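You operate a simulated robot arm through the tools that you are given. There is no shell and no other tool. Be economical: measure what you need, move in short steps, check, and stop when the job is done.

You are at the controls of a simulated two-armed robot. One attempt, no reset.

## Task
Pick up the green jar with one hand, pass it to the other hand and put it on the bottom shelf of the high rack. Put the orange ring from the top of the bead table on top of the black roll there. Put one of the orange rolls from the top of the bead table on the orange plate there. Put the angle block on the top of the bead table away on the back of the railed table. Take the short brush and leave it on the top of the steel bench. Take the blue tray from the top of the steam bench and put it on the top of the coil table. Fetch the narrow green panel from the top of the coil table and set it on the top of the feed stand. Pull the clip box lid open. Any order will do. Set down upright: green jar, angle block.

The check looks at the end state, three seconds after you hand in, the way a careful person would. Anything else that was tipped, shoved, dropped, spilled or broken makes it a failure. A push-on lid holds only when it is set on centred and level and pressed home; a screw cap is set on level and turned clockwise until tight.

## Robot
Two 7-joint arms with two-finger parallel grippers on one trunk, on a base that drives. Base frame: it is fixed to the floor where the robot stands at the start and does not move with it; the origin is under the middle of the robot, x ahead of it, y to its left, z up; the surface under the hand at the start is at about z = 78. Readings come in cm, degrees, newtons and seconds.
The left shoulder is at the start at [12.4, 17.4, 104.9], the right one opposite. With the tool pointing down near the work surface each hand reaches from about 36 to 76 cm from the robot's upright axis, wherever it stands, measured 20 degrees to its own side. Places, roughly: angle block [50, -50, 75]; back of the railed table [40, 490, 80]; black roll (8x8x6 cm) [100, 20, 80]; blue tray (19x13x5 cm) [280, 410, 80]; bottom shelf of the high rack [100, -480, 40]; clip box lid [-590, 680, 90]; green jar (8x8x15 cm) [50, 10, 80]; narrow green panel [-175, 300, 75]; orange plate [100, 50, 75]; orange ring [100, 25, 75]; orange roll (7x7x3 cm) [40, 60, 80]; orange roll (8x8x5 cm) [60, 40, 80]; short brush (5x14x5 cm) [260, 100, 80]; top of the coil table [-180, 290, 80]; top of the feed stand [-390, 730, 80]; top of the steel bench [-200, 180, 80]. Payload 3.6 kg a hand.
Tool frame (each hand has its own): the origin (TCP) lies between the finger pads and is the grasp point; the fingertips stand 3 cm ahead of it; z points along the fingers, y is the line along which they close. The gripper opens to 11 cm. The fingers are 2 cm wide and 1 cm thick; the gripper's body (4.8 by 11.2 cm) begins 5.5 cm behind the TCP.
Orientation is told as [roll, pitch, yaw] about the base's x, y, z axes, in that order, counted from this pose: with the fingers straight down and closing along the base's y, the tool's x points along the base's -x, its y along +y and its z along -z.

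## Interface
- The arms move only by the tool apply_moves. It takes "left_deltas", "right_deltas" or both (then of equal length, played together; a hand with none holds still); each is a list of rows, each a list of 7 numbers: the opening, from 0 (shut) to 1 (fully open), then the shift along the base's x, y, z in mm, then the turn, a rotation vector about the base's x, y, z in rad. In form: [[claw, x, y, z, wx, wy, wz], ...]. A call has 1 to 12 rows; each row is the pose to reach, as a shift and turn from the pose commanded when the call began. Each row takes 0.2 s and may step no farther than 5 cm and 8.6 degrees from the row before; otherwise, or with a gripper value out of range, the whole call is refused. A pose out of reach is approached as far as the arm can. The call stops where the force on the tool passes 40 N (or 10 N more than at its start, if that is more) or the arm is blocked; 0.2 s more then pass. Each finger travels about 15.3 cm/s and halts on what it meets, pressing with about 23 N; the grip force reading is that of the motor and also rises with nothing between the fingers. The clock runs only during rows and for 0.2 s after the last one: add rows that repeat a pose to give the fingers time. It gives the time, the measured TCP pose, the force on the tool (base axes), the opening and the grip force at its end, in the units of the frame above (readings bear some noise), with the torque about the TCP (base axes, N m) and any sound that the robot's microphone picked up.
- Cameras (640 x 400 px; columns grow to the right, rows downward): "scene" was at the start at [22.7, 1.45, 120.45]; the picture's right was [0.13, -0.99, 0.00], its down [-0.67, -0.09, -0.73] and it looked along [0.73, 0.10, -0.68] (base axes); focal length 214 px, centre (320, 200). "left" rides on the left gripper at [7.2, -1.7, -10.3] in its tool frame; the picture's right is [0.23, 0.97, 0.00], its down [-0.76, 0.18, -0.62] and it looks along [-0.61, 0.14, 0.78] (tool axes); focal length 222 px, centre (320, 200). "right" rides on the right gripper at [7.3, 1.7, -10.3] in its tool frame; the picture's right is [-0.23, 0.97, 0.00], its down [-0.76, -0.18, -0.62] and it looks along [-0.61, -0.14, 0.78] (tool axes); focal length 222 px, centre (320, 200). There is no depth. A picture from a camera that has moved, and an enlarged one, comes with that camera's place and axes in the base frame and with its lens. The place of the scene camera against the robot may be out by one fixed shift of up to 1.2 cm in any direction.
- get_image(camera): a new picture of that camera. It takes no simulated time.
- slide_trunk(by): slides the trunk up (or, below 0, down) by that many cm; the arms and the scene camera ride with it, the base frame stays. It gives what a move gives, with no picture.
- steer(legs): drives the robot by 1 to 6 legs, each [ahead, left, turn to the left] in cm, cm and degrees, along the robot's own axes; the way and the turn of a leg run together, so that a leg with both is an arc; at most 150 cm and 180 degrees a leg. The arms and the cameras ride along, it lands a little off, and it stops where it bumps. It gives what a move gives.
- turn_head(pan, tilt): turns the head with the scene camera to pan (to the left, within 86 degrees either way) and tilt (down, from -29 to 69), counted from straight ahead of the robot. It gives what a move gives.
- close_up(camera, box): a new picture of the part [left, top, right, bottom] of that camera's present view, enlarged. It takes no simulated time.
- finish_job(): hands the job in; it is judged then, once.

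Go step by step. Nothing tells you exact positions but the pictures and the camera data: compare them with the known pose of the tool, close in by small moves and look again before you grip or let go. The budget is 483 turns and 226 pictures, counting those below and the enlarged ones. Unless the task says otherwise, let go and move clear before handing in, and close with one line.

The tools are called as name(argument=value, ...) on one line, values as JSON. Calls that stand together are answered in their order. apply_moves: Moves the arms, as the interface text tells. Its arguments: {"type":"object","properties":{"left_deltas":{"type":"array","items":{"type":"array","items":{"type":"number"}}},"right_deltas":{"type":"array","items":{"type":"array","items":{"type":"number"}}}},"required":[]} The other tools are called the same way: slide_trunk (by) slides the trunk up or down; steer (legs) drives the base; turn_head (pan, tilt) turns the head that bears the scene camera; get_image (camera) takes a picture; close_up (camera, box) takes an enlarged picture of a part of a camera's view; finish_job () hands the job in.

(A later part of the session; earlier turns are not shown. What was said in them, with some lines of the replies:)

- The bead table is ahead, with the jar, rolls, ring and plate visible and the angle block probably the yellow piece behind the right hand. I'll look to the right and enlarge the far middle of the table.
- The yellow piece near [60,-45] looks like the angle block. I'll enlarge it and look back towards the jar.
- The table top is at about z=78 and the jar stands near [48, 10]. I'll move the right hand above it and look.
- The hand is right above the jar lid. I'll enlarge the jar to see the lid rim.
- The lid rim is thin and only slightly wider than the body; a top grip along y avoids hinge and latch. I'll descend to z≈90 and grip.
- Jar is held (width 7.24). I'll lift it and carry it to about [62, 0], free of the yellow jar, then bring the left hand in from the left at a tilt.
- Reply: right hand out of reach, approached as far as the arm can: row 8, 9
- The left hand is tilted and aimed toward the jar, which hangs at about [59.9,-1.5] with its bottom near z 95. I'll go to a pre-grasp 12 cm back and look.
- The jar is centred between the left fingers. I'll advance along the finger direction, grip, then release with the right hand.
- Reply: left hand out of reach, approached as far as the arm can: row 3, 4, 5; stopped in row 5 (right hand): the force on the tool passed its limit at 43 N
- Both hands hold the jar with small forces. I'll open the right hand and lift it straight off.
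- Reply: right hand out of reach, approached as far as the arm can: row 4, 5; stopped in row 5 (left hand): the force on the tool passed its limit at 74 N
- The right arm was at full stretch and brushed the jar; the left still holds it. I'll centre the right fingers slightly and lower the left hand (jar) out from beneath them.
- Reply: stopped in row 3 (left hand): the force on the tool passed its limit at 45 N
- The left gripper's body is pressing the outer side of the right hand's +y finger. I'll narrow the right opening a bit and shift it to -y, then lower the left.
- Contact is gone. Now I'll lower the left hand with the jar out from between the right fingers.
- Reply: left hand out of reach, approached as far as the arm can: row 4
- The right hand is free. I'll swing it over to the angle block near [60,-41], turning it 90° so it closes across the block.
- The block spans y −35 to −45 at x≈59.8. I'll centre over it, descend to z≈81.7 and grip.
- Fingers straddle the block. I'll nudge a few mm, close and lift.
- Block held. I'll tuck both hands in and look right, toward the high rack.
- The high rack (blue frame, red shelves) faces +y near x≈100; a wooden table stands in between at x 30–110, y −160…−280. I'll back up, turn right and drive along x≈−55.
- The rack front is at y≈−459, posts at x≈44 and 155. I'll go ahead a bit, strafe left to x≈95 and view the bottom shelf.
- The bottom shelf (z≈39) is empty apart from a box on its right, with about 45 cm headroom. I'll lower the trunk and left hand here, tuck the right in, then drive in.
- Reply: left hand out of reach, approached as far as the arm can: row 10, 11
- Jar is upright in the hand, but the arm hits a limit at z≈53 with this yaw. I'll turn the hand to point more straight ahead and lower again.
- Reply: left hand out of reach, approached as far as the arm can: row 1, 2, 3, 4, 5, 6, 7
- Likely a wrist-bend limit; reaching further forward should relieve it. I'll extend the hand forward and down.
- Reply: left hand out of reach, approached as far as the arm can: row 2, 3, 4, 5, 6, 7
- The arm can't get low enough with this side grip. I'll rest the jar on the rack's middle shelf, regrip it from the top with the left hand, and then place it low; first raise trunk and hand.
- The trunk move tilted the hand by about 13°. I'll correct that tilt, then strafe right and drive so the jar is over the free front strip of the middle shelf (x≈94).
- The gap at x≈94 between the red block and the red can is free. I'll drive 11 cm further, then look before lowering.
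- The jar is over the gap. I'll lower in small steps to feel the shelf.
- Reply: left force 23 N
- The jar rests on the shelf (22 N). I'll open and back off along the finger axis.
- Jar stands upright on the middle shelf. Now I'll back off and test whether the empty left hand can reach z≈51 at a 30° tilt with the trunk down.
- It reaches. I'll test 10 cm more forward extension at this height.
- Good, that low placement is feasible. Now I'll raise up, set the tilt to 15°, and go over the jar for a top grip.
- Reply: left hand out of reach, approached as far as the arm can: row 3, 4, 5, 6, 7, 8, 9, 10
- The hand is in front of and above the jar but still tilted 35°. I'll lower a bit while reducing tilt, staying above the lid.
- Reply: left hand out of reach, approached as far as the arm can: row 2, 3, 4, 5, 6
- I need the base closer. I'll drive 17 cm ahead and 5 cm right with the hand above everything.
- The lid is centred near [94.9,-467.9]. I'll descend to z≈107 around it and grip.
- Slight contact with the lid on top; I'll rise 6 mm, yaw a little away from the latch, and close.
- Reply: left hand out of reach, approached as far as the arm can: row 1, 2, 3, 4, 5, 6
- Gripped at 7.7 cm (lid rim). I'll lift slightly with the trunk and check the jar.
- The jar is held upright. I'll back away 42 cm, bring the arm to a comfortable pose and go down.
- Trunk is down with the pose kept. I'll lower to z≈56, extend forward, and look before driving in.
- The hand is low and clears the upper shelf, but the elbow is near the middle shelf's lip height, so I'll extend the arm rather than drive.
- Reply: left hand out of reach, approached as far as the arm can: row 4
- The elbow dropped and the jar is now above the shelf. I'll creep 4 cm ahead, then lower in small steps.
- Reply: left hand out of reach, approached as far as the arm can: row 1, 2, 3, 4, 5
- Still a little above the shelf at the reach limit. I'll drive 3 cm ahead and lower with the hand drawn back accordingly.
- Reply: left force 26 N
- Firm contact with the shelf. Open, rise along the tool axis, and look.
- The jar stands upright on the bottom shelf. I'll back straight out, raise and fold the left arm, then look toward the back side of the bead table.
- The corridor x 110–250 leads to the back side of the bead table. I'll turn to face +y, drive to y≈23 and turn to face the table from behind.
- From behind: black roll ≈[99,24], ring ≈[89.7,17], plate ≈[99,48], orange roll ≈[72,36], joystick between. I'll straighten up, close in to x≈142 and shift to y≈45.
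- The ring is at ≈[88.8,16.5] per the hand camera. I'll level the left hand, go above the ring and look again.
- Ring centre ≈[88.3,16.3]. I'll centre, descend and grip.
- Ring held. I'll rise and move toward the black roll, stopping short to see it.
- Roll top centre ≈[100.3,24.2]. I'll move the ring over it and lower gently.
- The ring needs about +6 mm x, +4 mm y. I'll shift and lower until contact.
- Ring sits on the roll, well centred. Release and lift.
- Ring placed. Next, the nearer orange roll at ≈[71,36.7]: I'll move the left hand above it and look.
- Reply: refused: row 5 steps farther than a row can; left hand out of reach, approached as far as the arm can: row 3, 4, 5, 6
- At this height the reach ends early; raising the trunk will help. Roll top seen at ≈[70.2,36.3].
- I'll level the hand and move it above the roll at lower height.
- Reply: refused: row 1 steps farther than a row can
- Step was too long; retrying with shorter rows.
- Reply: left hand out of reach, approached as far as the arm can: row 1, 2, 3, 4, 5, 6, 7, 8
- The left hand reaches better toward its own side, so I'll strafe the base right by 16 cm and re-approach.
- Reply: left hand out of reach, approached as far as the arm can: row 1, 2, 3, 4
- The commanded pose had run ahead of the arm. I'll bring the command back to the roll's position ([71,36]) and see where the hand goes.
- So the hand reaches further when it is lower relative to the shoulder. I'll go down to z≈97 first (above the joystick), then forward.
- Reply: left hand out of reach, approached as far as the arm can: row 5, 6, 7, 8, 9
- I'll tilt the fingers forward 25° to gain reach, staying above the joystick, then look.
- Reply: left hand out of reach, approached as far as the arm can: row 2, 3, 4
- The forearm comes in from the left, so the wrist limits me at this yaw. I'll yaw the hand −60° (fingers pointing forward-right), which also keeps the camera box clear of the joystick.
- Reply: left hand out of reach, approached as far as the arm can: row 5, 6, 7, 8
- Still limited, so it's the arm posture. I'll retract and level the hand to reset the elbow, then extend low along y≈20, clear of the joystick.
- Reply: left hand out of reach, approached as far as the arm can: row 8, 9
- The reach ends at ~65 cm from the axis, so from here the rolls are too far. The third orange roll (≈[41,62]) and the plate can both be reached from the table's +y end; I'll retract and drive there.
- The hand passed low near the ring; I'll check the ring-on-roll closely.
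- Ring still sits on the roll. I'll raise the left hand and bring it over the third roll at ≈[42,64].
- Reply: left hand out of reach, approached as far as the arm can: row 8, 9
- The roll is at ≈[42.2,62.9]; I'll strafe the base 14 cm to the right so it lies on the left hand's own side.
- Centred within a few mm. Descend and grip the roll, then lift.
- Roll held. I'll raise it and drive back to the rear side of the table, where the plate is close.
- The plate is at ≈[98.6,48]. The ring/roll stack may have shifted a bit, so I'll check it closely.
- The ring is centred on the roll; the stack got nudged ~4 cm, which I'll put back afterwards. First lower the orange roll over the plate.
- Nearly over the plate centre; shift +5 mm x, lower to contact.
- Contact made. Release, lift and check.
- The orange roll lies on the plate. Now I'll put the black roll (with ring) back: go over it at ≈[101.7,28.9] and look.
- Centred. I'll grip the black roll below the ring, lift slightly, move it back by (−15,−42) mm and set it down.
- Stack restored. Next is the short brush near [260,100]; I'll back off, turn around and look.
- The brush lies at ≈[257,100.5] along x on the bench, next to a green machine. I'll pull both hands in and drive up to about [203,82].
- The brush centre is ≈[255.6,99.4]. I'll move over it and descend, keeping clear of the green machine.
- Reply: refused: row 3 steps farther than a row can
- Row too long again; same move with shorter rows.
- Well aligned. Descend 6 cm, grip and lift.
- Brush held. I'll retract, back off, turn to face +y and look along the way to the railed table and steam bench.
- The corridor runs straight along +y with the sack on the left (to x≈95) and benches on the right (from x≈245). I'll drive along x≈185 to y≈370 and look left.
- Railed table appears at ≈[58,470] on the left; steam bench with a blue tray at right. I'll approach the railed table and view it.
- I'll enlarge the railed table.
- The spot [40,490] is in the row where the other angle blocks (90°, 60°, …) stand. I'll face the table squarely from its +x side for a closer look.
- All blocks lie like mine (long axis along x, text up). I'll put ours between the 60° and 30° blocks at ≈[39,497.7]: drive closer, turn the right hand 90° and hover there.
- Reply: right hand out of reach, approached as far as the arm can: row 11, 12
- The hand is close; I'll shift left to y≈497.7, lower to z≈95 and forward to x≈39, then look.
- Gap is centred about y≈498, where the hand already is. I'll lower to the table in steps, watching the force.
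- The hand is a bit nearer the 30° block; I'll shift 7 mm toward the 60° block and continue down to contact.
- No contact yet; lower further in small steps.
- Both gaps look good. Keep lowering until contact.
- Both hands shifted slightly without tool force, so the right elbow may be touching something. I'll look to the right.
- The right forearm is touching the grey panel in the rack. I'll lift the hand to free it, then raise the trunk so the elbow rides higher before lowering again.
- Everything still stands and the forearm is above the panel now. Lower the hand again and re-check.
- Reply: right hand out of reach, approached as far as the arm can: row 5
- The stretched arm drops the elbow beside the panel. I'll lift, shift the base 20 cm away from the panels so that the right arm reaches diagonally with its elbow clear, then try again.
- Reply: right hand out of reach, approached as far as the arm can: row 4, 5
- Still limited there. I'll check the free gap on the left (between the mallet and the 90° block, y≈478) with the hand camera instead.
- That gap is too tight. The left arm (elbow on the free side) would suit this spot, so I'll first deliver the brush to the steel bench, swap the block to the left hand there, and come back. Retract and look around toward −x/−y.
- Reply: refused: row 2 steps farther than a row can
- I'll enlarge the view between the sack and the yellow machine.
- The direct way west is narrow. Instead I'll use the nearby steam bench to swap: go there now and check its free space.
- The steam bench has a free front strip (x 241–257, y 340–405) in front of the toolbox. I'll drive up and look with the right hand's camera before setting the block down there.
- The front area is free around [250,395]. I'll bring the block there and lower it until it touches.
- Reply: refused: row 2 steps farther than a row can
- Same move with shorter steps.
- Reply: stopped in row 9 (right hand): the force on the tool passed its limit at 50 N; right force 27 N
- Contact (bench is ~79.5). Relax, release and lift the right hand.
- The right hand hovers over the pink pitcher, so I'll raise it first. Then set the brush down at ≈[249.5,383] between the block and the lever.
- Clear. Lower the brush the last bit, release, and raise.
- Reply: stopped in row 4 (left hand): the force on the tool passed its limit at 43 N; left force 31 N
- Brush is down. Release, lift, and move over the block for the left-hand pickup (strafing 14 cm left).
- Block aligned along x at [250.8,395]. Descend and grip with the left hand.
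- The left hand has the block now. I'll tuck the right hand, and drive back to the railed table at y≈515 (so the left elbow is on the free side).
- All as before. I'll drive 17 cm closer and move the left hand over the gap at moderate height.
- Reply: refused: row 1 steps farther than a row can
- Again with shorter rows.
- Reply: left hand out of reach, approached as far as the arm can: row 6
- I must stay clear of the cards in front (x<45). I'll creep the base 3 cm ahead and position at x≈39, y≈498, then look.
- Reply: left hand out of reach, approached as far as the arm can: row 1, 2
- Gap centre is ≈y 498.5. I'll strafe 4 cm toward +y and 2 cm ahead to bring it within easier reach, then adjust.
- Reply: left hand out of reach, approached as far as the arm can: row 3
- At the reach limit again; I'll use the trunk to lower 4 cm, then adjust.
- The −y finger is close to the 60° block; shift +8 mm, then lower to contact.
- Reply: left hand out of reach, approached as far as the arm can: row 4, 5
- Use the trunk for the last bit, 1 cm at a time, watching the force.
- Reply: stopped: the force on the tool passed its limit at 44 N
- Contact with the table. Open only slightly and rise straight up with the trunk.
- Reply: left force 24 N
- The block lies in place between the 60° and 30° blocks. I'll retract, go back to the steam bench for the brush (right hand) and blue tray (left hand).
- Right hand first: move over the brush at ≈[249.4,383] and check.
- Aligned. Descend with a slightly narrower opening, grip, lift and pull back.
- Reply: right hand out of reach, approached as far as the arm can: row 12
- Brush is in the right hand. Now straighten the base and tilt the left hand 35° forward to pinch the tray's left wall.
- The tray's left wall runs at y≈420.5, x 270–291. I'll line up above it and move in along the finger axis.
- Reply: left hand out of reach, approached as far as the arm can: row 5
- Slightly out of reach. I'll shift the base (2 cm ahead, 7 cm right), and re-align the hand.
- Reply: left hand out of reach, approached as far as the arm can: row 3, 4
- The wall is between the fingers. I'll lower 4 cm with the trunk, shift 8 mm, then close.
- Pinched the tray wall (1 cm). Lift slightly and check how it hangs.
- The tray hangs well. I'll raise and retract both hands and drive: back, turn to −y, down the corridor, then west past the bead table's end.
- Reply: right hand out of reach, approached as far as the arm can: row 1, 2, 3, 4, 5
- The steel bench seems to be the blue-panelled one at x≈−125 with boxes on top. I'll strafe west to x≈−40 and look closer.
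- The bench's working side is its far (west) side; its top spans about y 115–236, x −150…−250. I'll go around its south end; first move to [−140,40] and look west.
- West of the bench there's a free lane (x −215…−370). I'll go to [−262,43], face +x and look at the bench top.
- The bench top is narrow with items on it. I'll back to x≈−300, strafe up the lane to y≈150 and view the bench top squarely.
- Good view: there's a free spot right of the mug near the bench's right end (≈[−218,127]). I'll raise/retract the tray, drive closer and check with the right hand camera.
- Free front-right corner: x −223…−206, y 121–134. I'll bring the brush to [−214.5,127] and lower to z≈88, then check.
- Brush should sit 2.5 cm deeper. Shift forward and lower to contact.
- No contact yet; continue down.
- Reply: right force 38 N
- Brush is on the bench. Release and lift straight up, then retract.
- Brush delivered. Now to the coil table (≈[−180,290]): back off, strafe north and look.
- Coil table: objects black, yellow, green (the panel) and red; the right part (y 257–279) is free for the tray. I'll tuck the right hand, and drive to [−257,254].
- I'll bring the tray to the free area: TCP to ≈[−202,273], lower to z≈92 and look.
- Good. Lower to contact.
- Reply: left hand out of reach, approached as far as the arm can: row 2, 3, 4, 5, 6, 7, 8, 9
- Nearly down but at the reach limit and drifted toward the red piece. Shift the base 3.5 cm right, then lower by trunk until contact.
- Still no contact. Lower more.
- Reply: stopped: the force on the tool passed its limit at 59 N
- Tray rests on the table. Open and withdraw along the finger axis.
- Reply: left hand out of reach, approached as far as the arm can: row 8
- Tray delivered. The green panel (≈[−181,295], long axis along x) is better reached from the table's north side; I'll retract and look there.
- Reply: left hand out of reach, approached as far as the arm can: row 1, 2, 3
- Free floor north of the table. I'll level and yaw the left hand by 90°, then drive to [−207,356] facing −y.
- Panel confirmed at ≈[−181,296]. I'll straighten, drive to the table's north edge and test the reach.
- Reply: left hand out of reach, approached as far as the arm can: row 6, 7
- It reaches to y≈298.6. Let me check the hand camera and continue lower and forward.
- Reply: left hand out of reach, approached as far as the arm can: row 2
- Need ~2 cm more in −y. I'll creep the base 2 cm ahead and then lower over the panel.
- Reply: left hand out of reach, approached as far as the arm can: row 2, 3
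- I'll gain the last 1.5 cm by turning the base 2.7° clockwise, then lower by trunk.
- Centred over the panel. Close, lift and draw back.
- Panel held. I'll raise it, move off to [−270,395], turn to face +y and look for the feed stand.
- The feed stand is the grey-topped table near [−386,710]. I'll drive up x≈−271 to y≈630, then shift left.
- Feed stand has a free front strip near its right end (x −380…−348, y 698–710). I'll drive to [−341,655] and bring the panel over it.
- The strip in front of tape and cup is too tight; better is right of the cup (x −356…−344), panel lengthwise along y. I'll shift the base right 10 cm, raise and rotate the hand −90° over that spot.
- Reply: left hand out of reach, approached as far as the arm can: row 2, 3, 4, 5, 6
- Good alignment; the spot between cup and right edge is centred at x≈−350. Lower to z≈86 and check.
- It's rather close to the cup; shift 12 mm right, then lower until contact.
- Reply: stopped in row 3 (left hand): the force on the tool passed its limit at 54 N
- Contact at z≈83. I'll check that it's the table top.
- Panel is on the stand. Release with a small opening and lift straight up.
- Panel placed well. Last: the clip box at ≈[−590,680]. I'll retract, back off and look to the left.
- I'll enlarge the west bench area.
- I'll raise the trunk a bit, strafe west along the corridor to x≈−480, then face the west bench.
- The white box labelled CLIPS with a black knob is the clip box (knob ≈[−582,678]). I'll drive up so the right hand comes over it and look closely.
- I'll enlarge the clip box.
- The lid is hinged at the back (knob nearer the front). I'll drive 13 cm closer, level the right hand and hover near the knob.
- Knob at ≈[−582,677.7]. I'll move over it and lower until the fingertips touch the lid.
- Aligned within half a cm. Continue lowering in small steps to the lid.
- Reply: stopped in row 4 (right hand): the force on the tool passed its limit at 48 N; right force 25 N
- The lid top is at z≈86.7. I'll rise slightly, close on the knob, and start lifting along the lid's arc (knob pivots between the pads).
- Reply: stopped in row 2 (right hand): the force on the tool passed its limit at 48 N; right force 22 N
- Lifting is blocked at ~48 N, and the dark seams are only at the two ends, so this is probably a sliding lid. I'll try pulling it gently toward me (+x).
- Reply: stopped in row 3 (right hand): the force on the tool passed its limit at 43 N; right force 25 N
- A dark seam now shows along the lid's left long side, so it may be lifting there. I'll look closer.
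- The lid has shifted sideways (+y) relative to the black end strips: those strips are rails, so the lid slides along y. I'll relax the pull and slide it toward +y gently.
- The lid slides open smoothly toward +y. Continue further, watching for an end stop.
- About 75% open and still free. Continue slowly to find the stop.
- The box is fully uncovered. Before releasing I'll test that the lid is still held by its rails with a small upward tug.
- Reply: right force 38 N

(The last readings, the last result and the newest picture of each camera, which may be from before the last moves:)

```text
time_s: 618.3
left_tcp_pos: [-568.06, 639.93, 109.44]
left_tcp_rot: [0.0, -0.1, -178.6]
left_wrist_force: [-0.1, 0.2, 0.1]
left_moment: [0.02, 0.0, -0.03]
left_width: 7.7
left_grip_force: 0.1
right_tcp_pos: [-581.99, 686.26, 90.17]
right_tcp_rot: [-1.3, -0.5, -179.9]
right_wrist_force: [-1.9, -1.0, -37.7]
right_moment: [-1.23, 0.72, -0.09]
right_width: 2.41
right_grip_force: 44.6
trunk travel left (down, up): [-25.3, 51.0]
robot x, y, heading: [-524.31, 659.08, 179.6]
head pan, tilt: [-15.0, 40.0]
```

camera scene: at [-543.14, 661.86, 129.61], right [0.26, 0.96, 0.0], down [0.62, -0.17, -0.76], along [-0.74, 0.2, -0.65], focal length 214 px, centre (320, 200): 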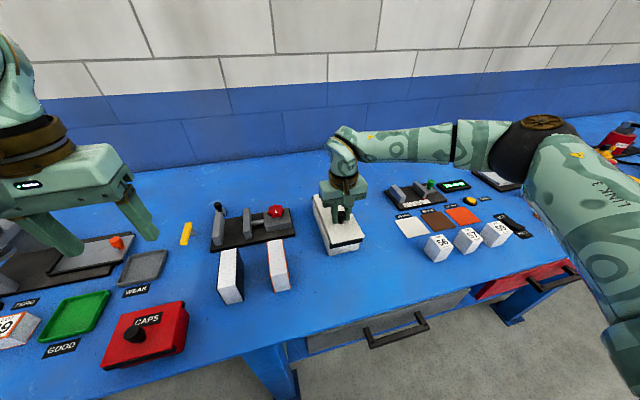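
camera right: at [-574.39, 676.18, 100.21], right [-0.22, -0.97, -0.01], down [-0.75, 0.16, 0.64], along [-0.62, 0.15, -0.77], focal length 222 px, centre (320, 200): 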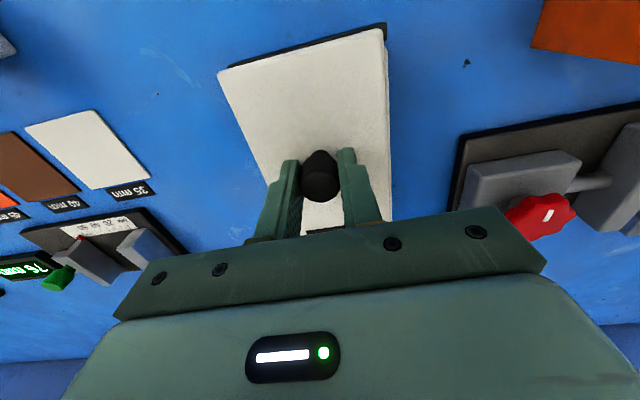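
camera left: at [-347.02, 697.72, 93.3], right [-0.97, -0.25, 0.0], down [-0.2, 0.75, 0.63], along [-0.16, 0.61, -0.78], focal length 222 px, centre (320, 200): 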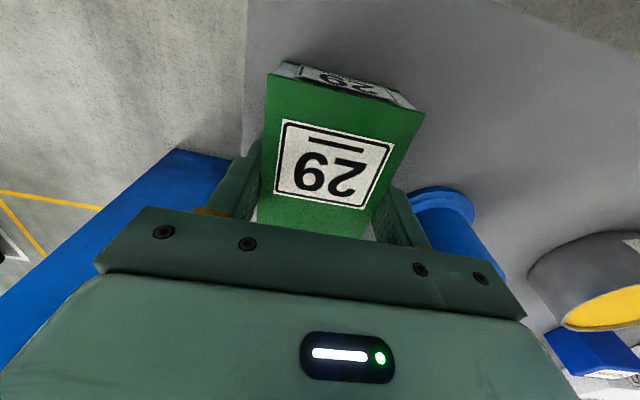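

Firmly captured. I'll relax and nudge a little more +y to see whether it's at its stop.

apply_moves(right_deltas=[[0, 0, 0, -8, 0, 0, 0], [0, 0, 4, -8, 0, 0, 0], [0, 0, 8, -8, 0, 0, 0], [0, 0, 12, -8, 0, 0, 0]])

```text
time_s: 619.3
left_tcp_pos: [-567.74, 639.76, 109.81]
left_tcp_rot: [-0.2, -0.4, -178.6]
left_wrist_force: [0.1, -0.9, 0.6]
left_moment: [0.03, 0.01, -0.01]
left_width: 7.71
left_grip_force: 0.0
right_tcp_pos: [-581.86, 687.28, 90.22]
right_tcp_rot: [-1.0, -1.1, -179.7]
right_wrist_force: [-3.3, -0.7, -0.5]
right_moment: [-1.4, -0.96, 0.0]
right_width: 2.38
right_grip_force: 44.8
trunk travel left (down, up): [-25.3, 51.0]
robot x, y, heading: [-524.97, 659.15, 179.9]
head pan, tilt: [-15.0, 40.0]
```

Open enough. Release the knob and lift away.

apply_moves(right_deltas=[[0.2, 0, 0, 0, 0, 0, 0], [0.5, 0, 0, 0, 0, 0, 0], [0.5, 0, 0, 0, 0, 0, 0], [0.5, 0, 0, 40, 0, 0, 0], [0.5, 0, 0, 85, 0, 0, 0], [0.5, 30, 0, 120, 0, 0, 0], [0.5, 70, 0, 140, 0, 0, 0], [0.5, 110, 0, 150, 0, 0, 0]])

get_image(camera="scene")

```text
time_s: 621.1
left_tcp_pos: [-567.63, 639.79, 109.83]
left_tcp_rot: [-0.3, -0.3, -178.7]
left_wrist_force: [0.4, 0.4, 0.6]
left_moment: [0.0, 0.0, -0.02]
left_width: 7.7
left_grip_force: 0.1
right_tcp_pos: [-570.64, 686.78, 104.98]
right_tcp_rot: [-1.1, -1.3, -179.8]
right_wrist_force: [1.0, -0.2, 0.2]
right_moment: [0.01, 0.02, 0.02]
right_width: 5.51
right_grip_force: 0.1
trunk travel left (down, up): [-25.3, 51.0]
robot x, y, heading: [-524.57, 658.98, 179.8]
head pan, tilt: [-15.0, 40.0]
```

```text
28 pictures are left
camera scene: at [-542.75, 661.84, 129.68], right [0.26, 0.97, 0.0], down [0.62, -0.17, -0.77], along [-0.74, 0.2, -0.64], focal length 214 px, centre (320, 200)
```

scene: 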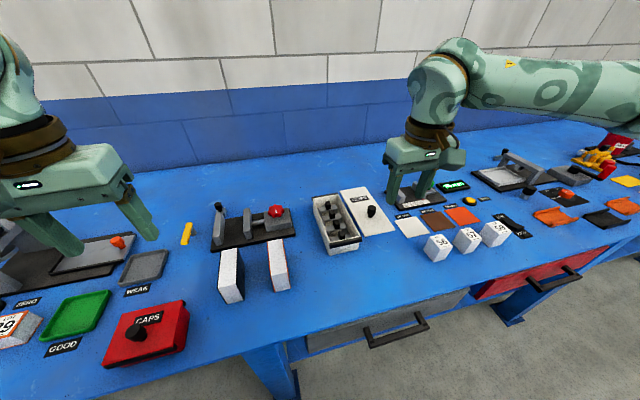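

The lid stays open and all the jobs are done. I'll back clear and hand in.

steer(legs=[[-20, 0, 0]])

finish_job()

```text
time_s: 622.8
left_tcp_pos: [-546.92, 639.64, 109.83]
left_tcp_rot: [-0.1, -0.2, -178.5]
left_wrist_force: [0.2, -0.1, -0.5]
left_moment: [-0.01, 0.02, -0.01]
left_width: 7.72
left_grip_force: 0.1
right_tcp_pos: [-549.97, 686.75, 104.91]
right_tcp_rot: [-1.1, -1.2, -179.7]
right_wrist_force: [0.3, -0.1, -0.6]
right_moment: [0.0, 0.02, -0.01]
right_width: 5.49
right_grip_force: 0.0
trunk travel left (down, up): [-25.3, 51.0]
robot x, y, heading: [-503.9, 659.21, 180.0]
head pan, tilt: [-15.0, 40.0]
```

```text
The job is handed in.
```

All eight jobs are done and handed in; on the way I knocked the black roll about 5 cm and set it back, and my forearm briefly leaned on a grey panel at the railed table, which stayed standing.
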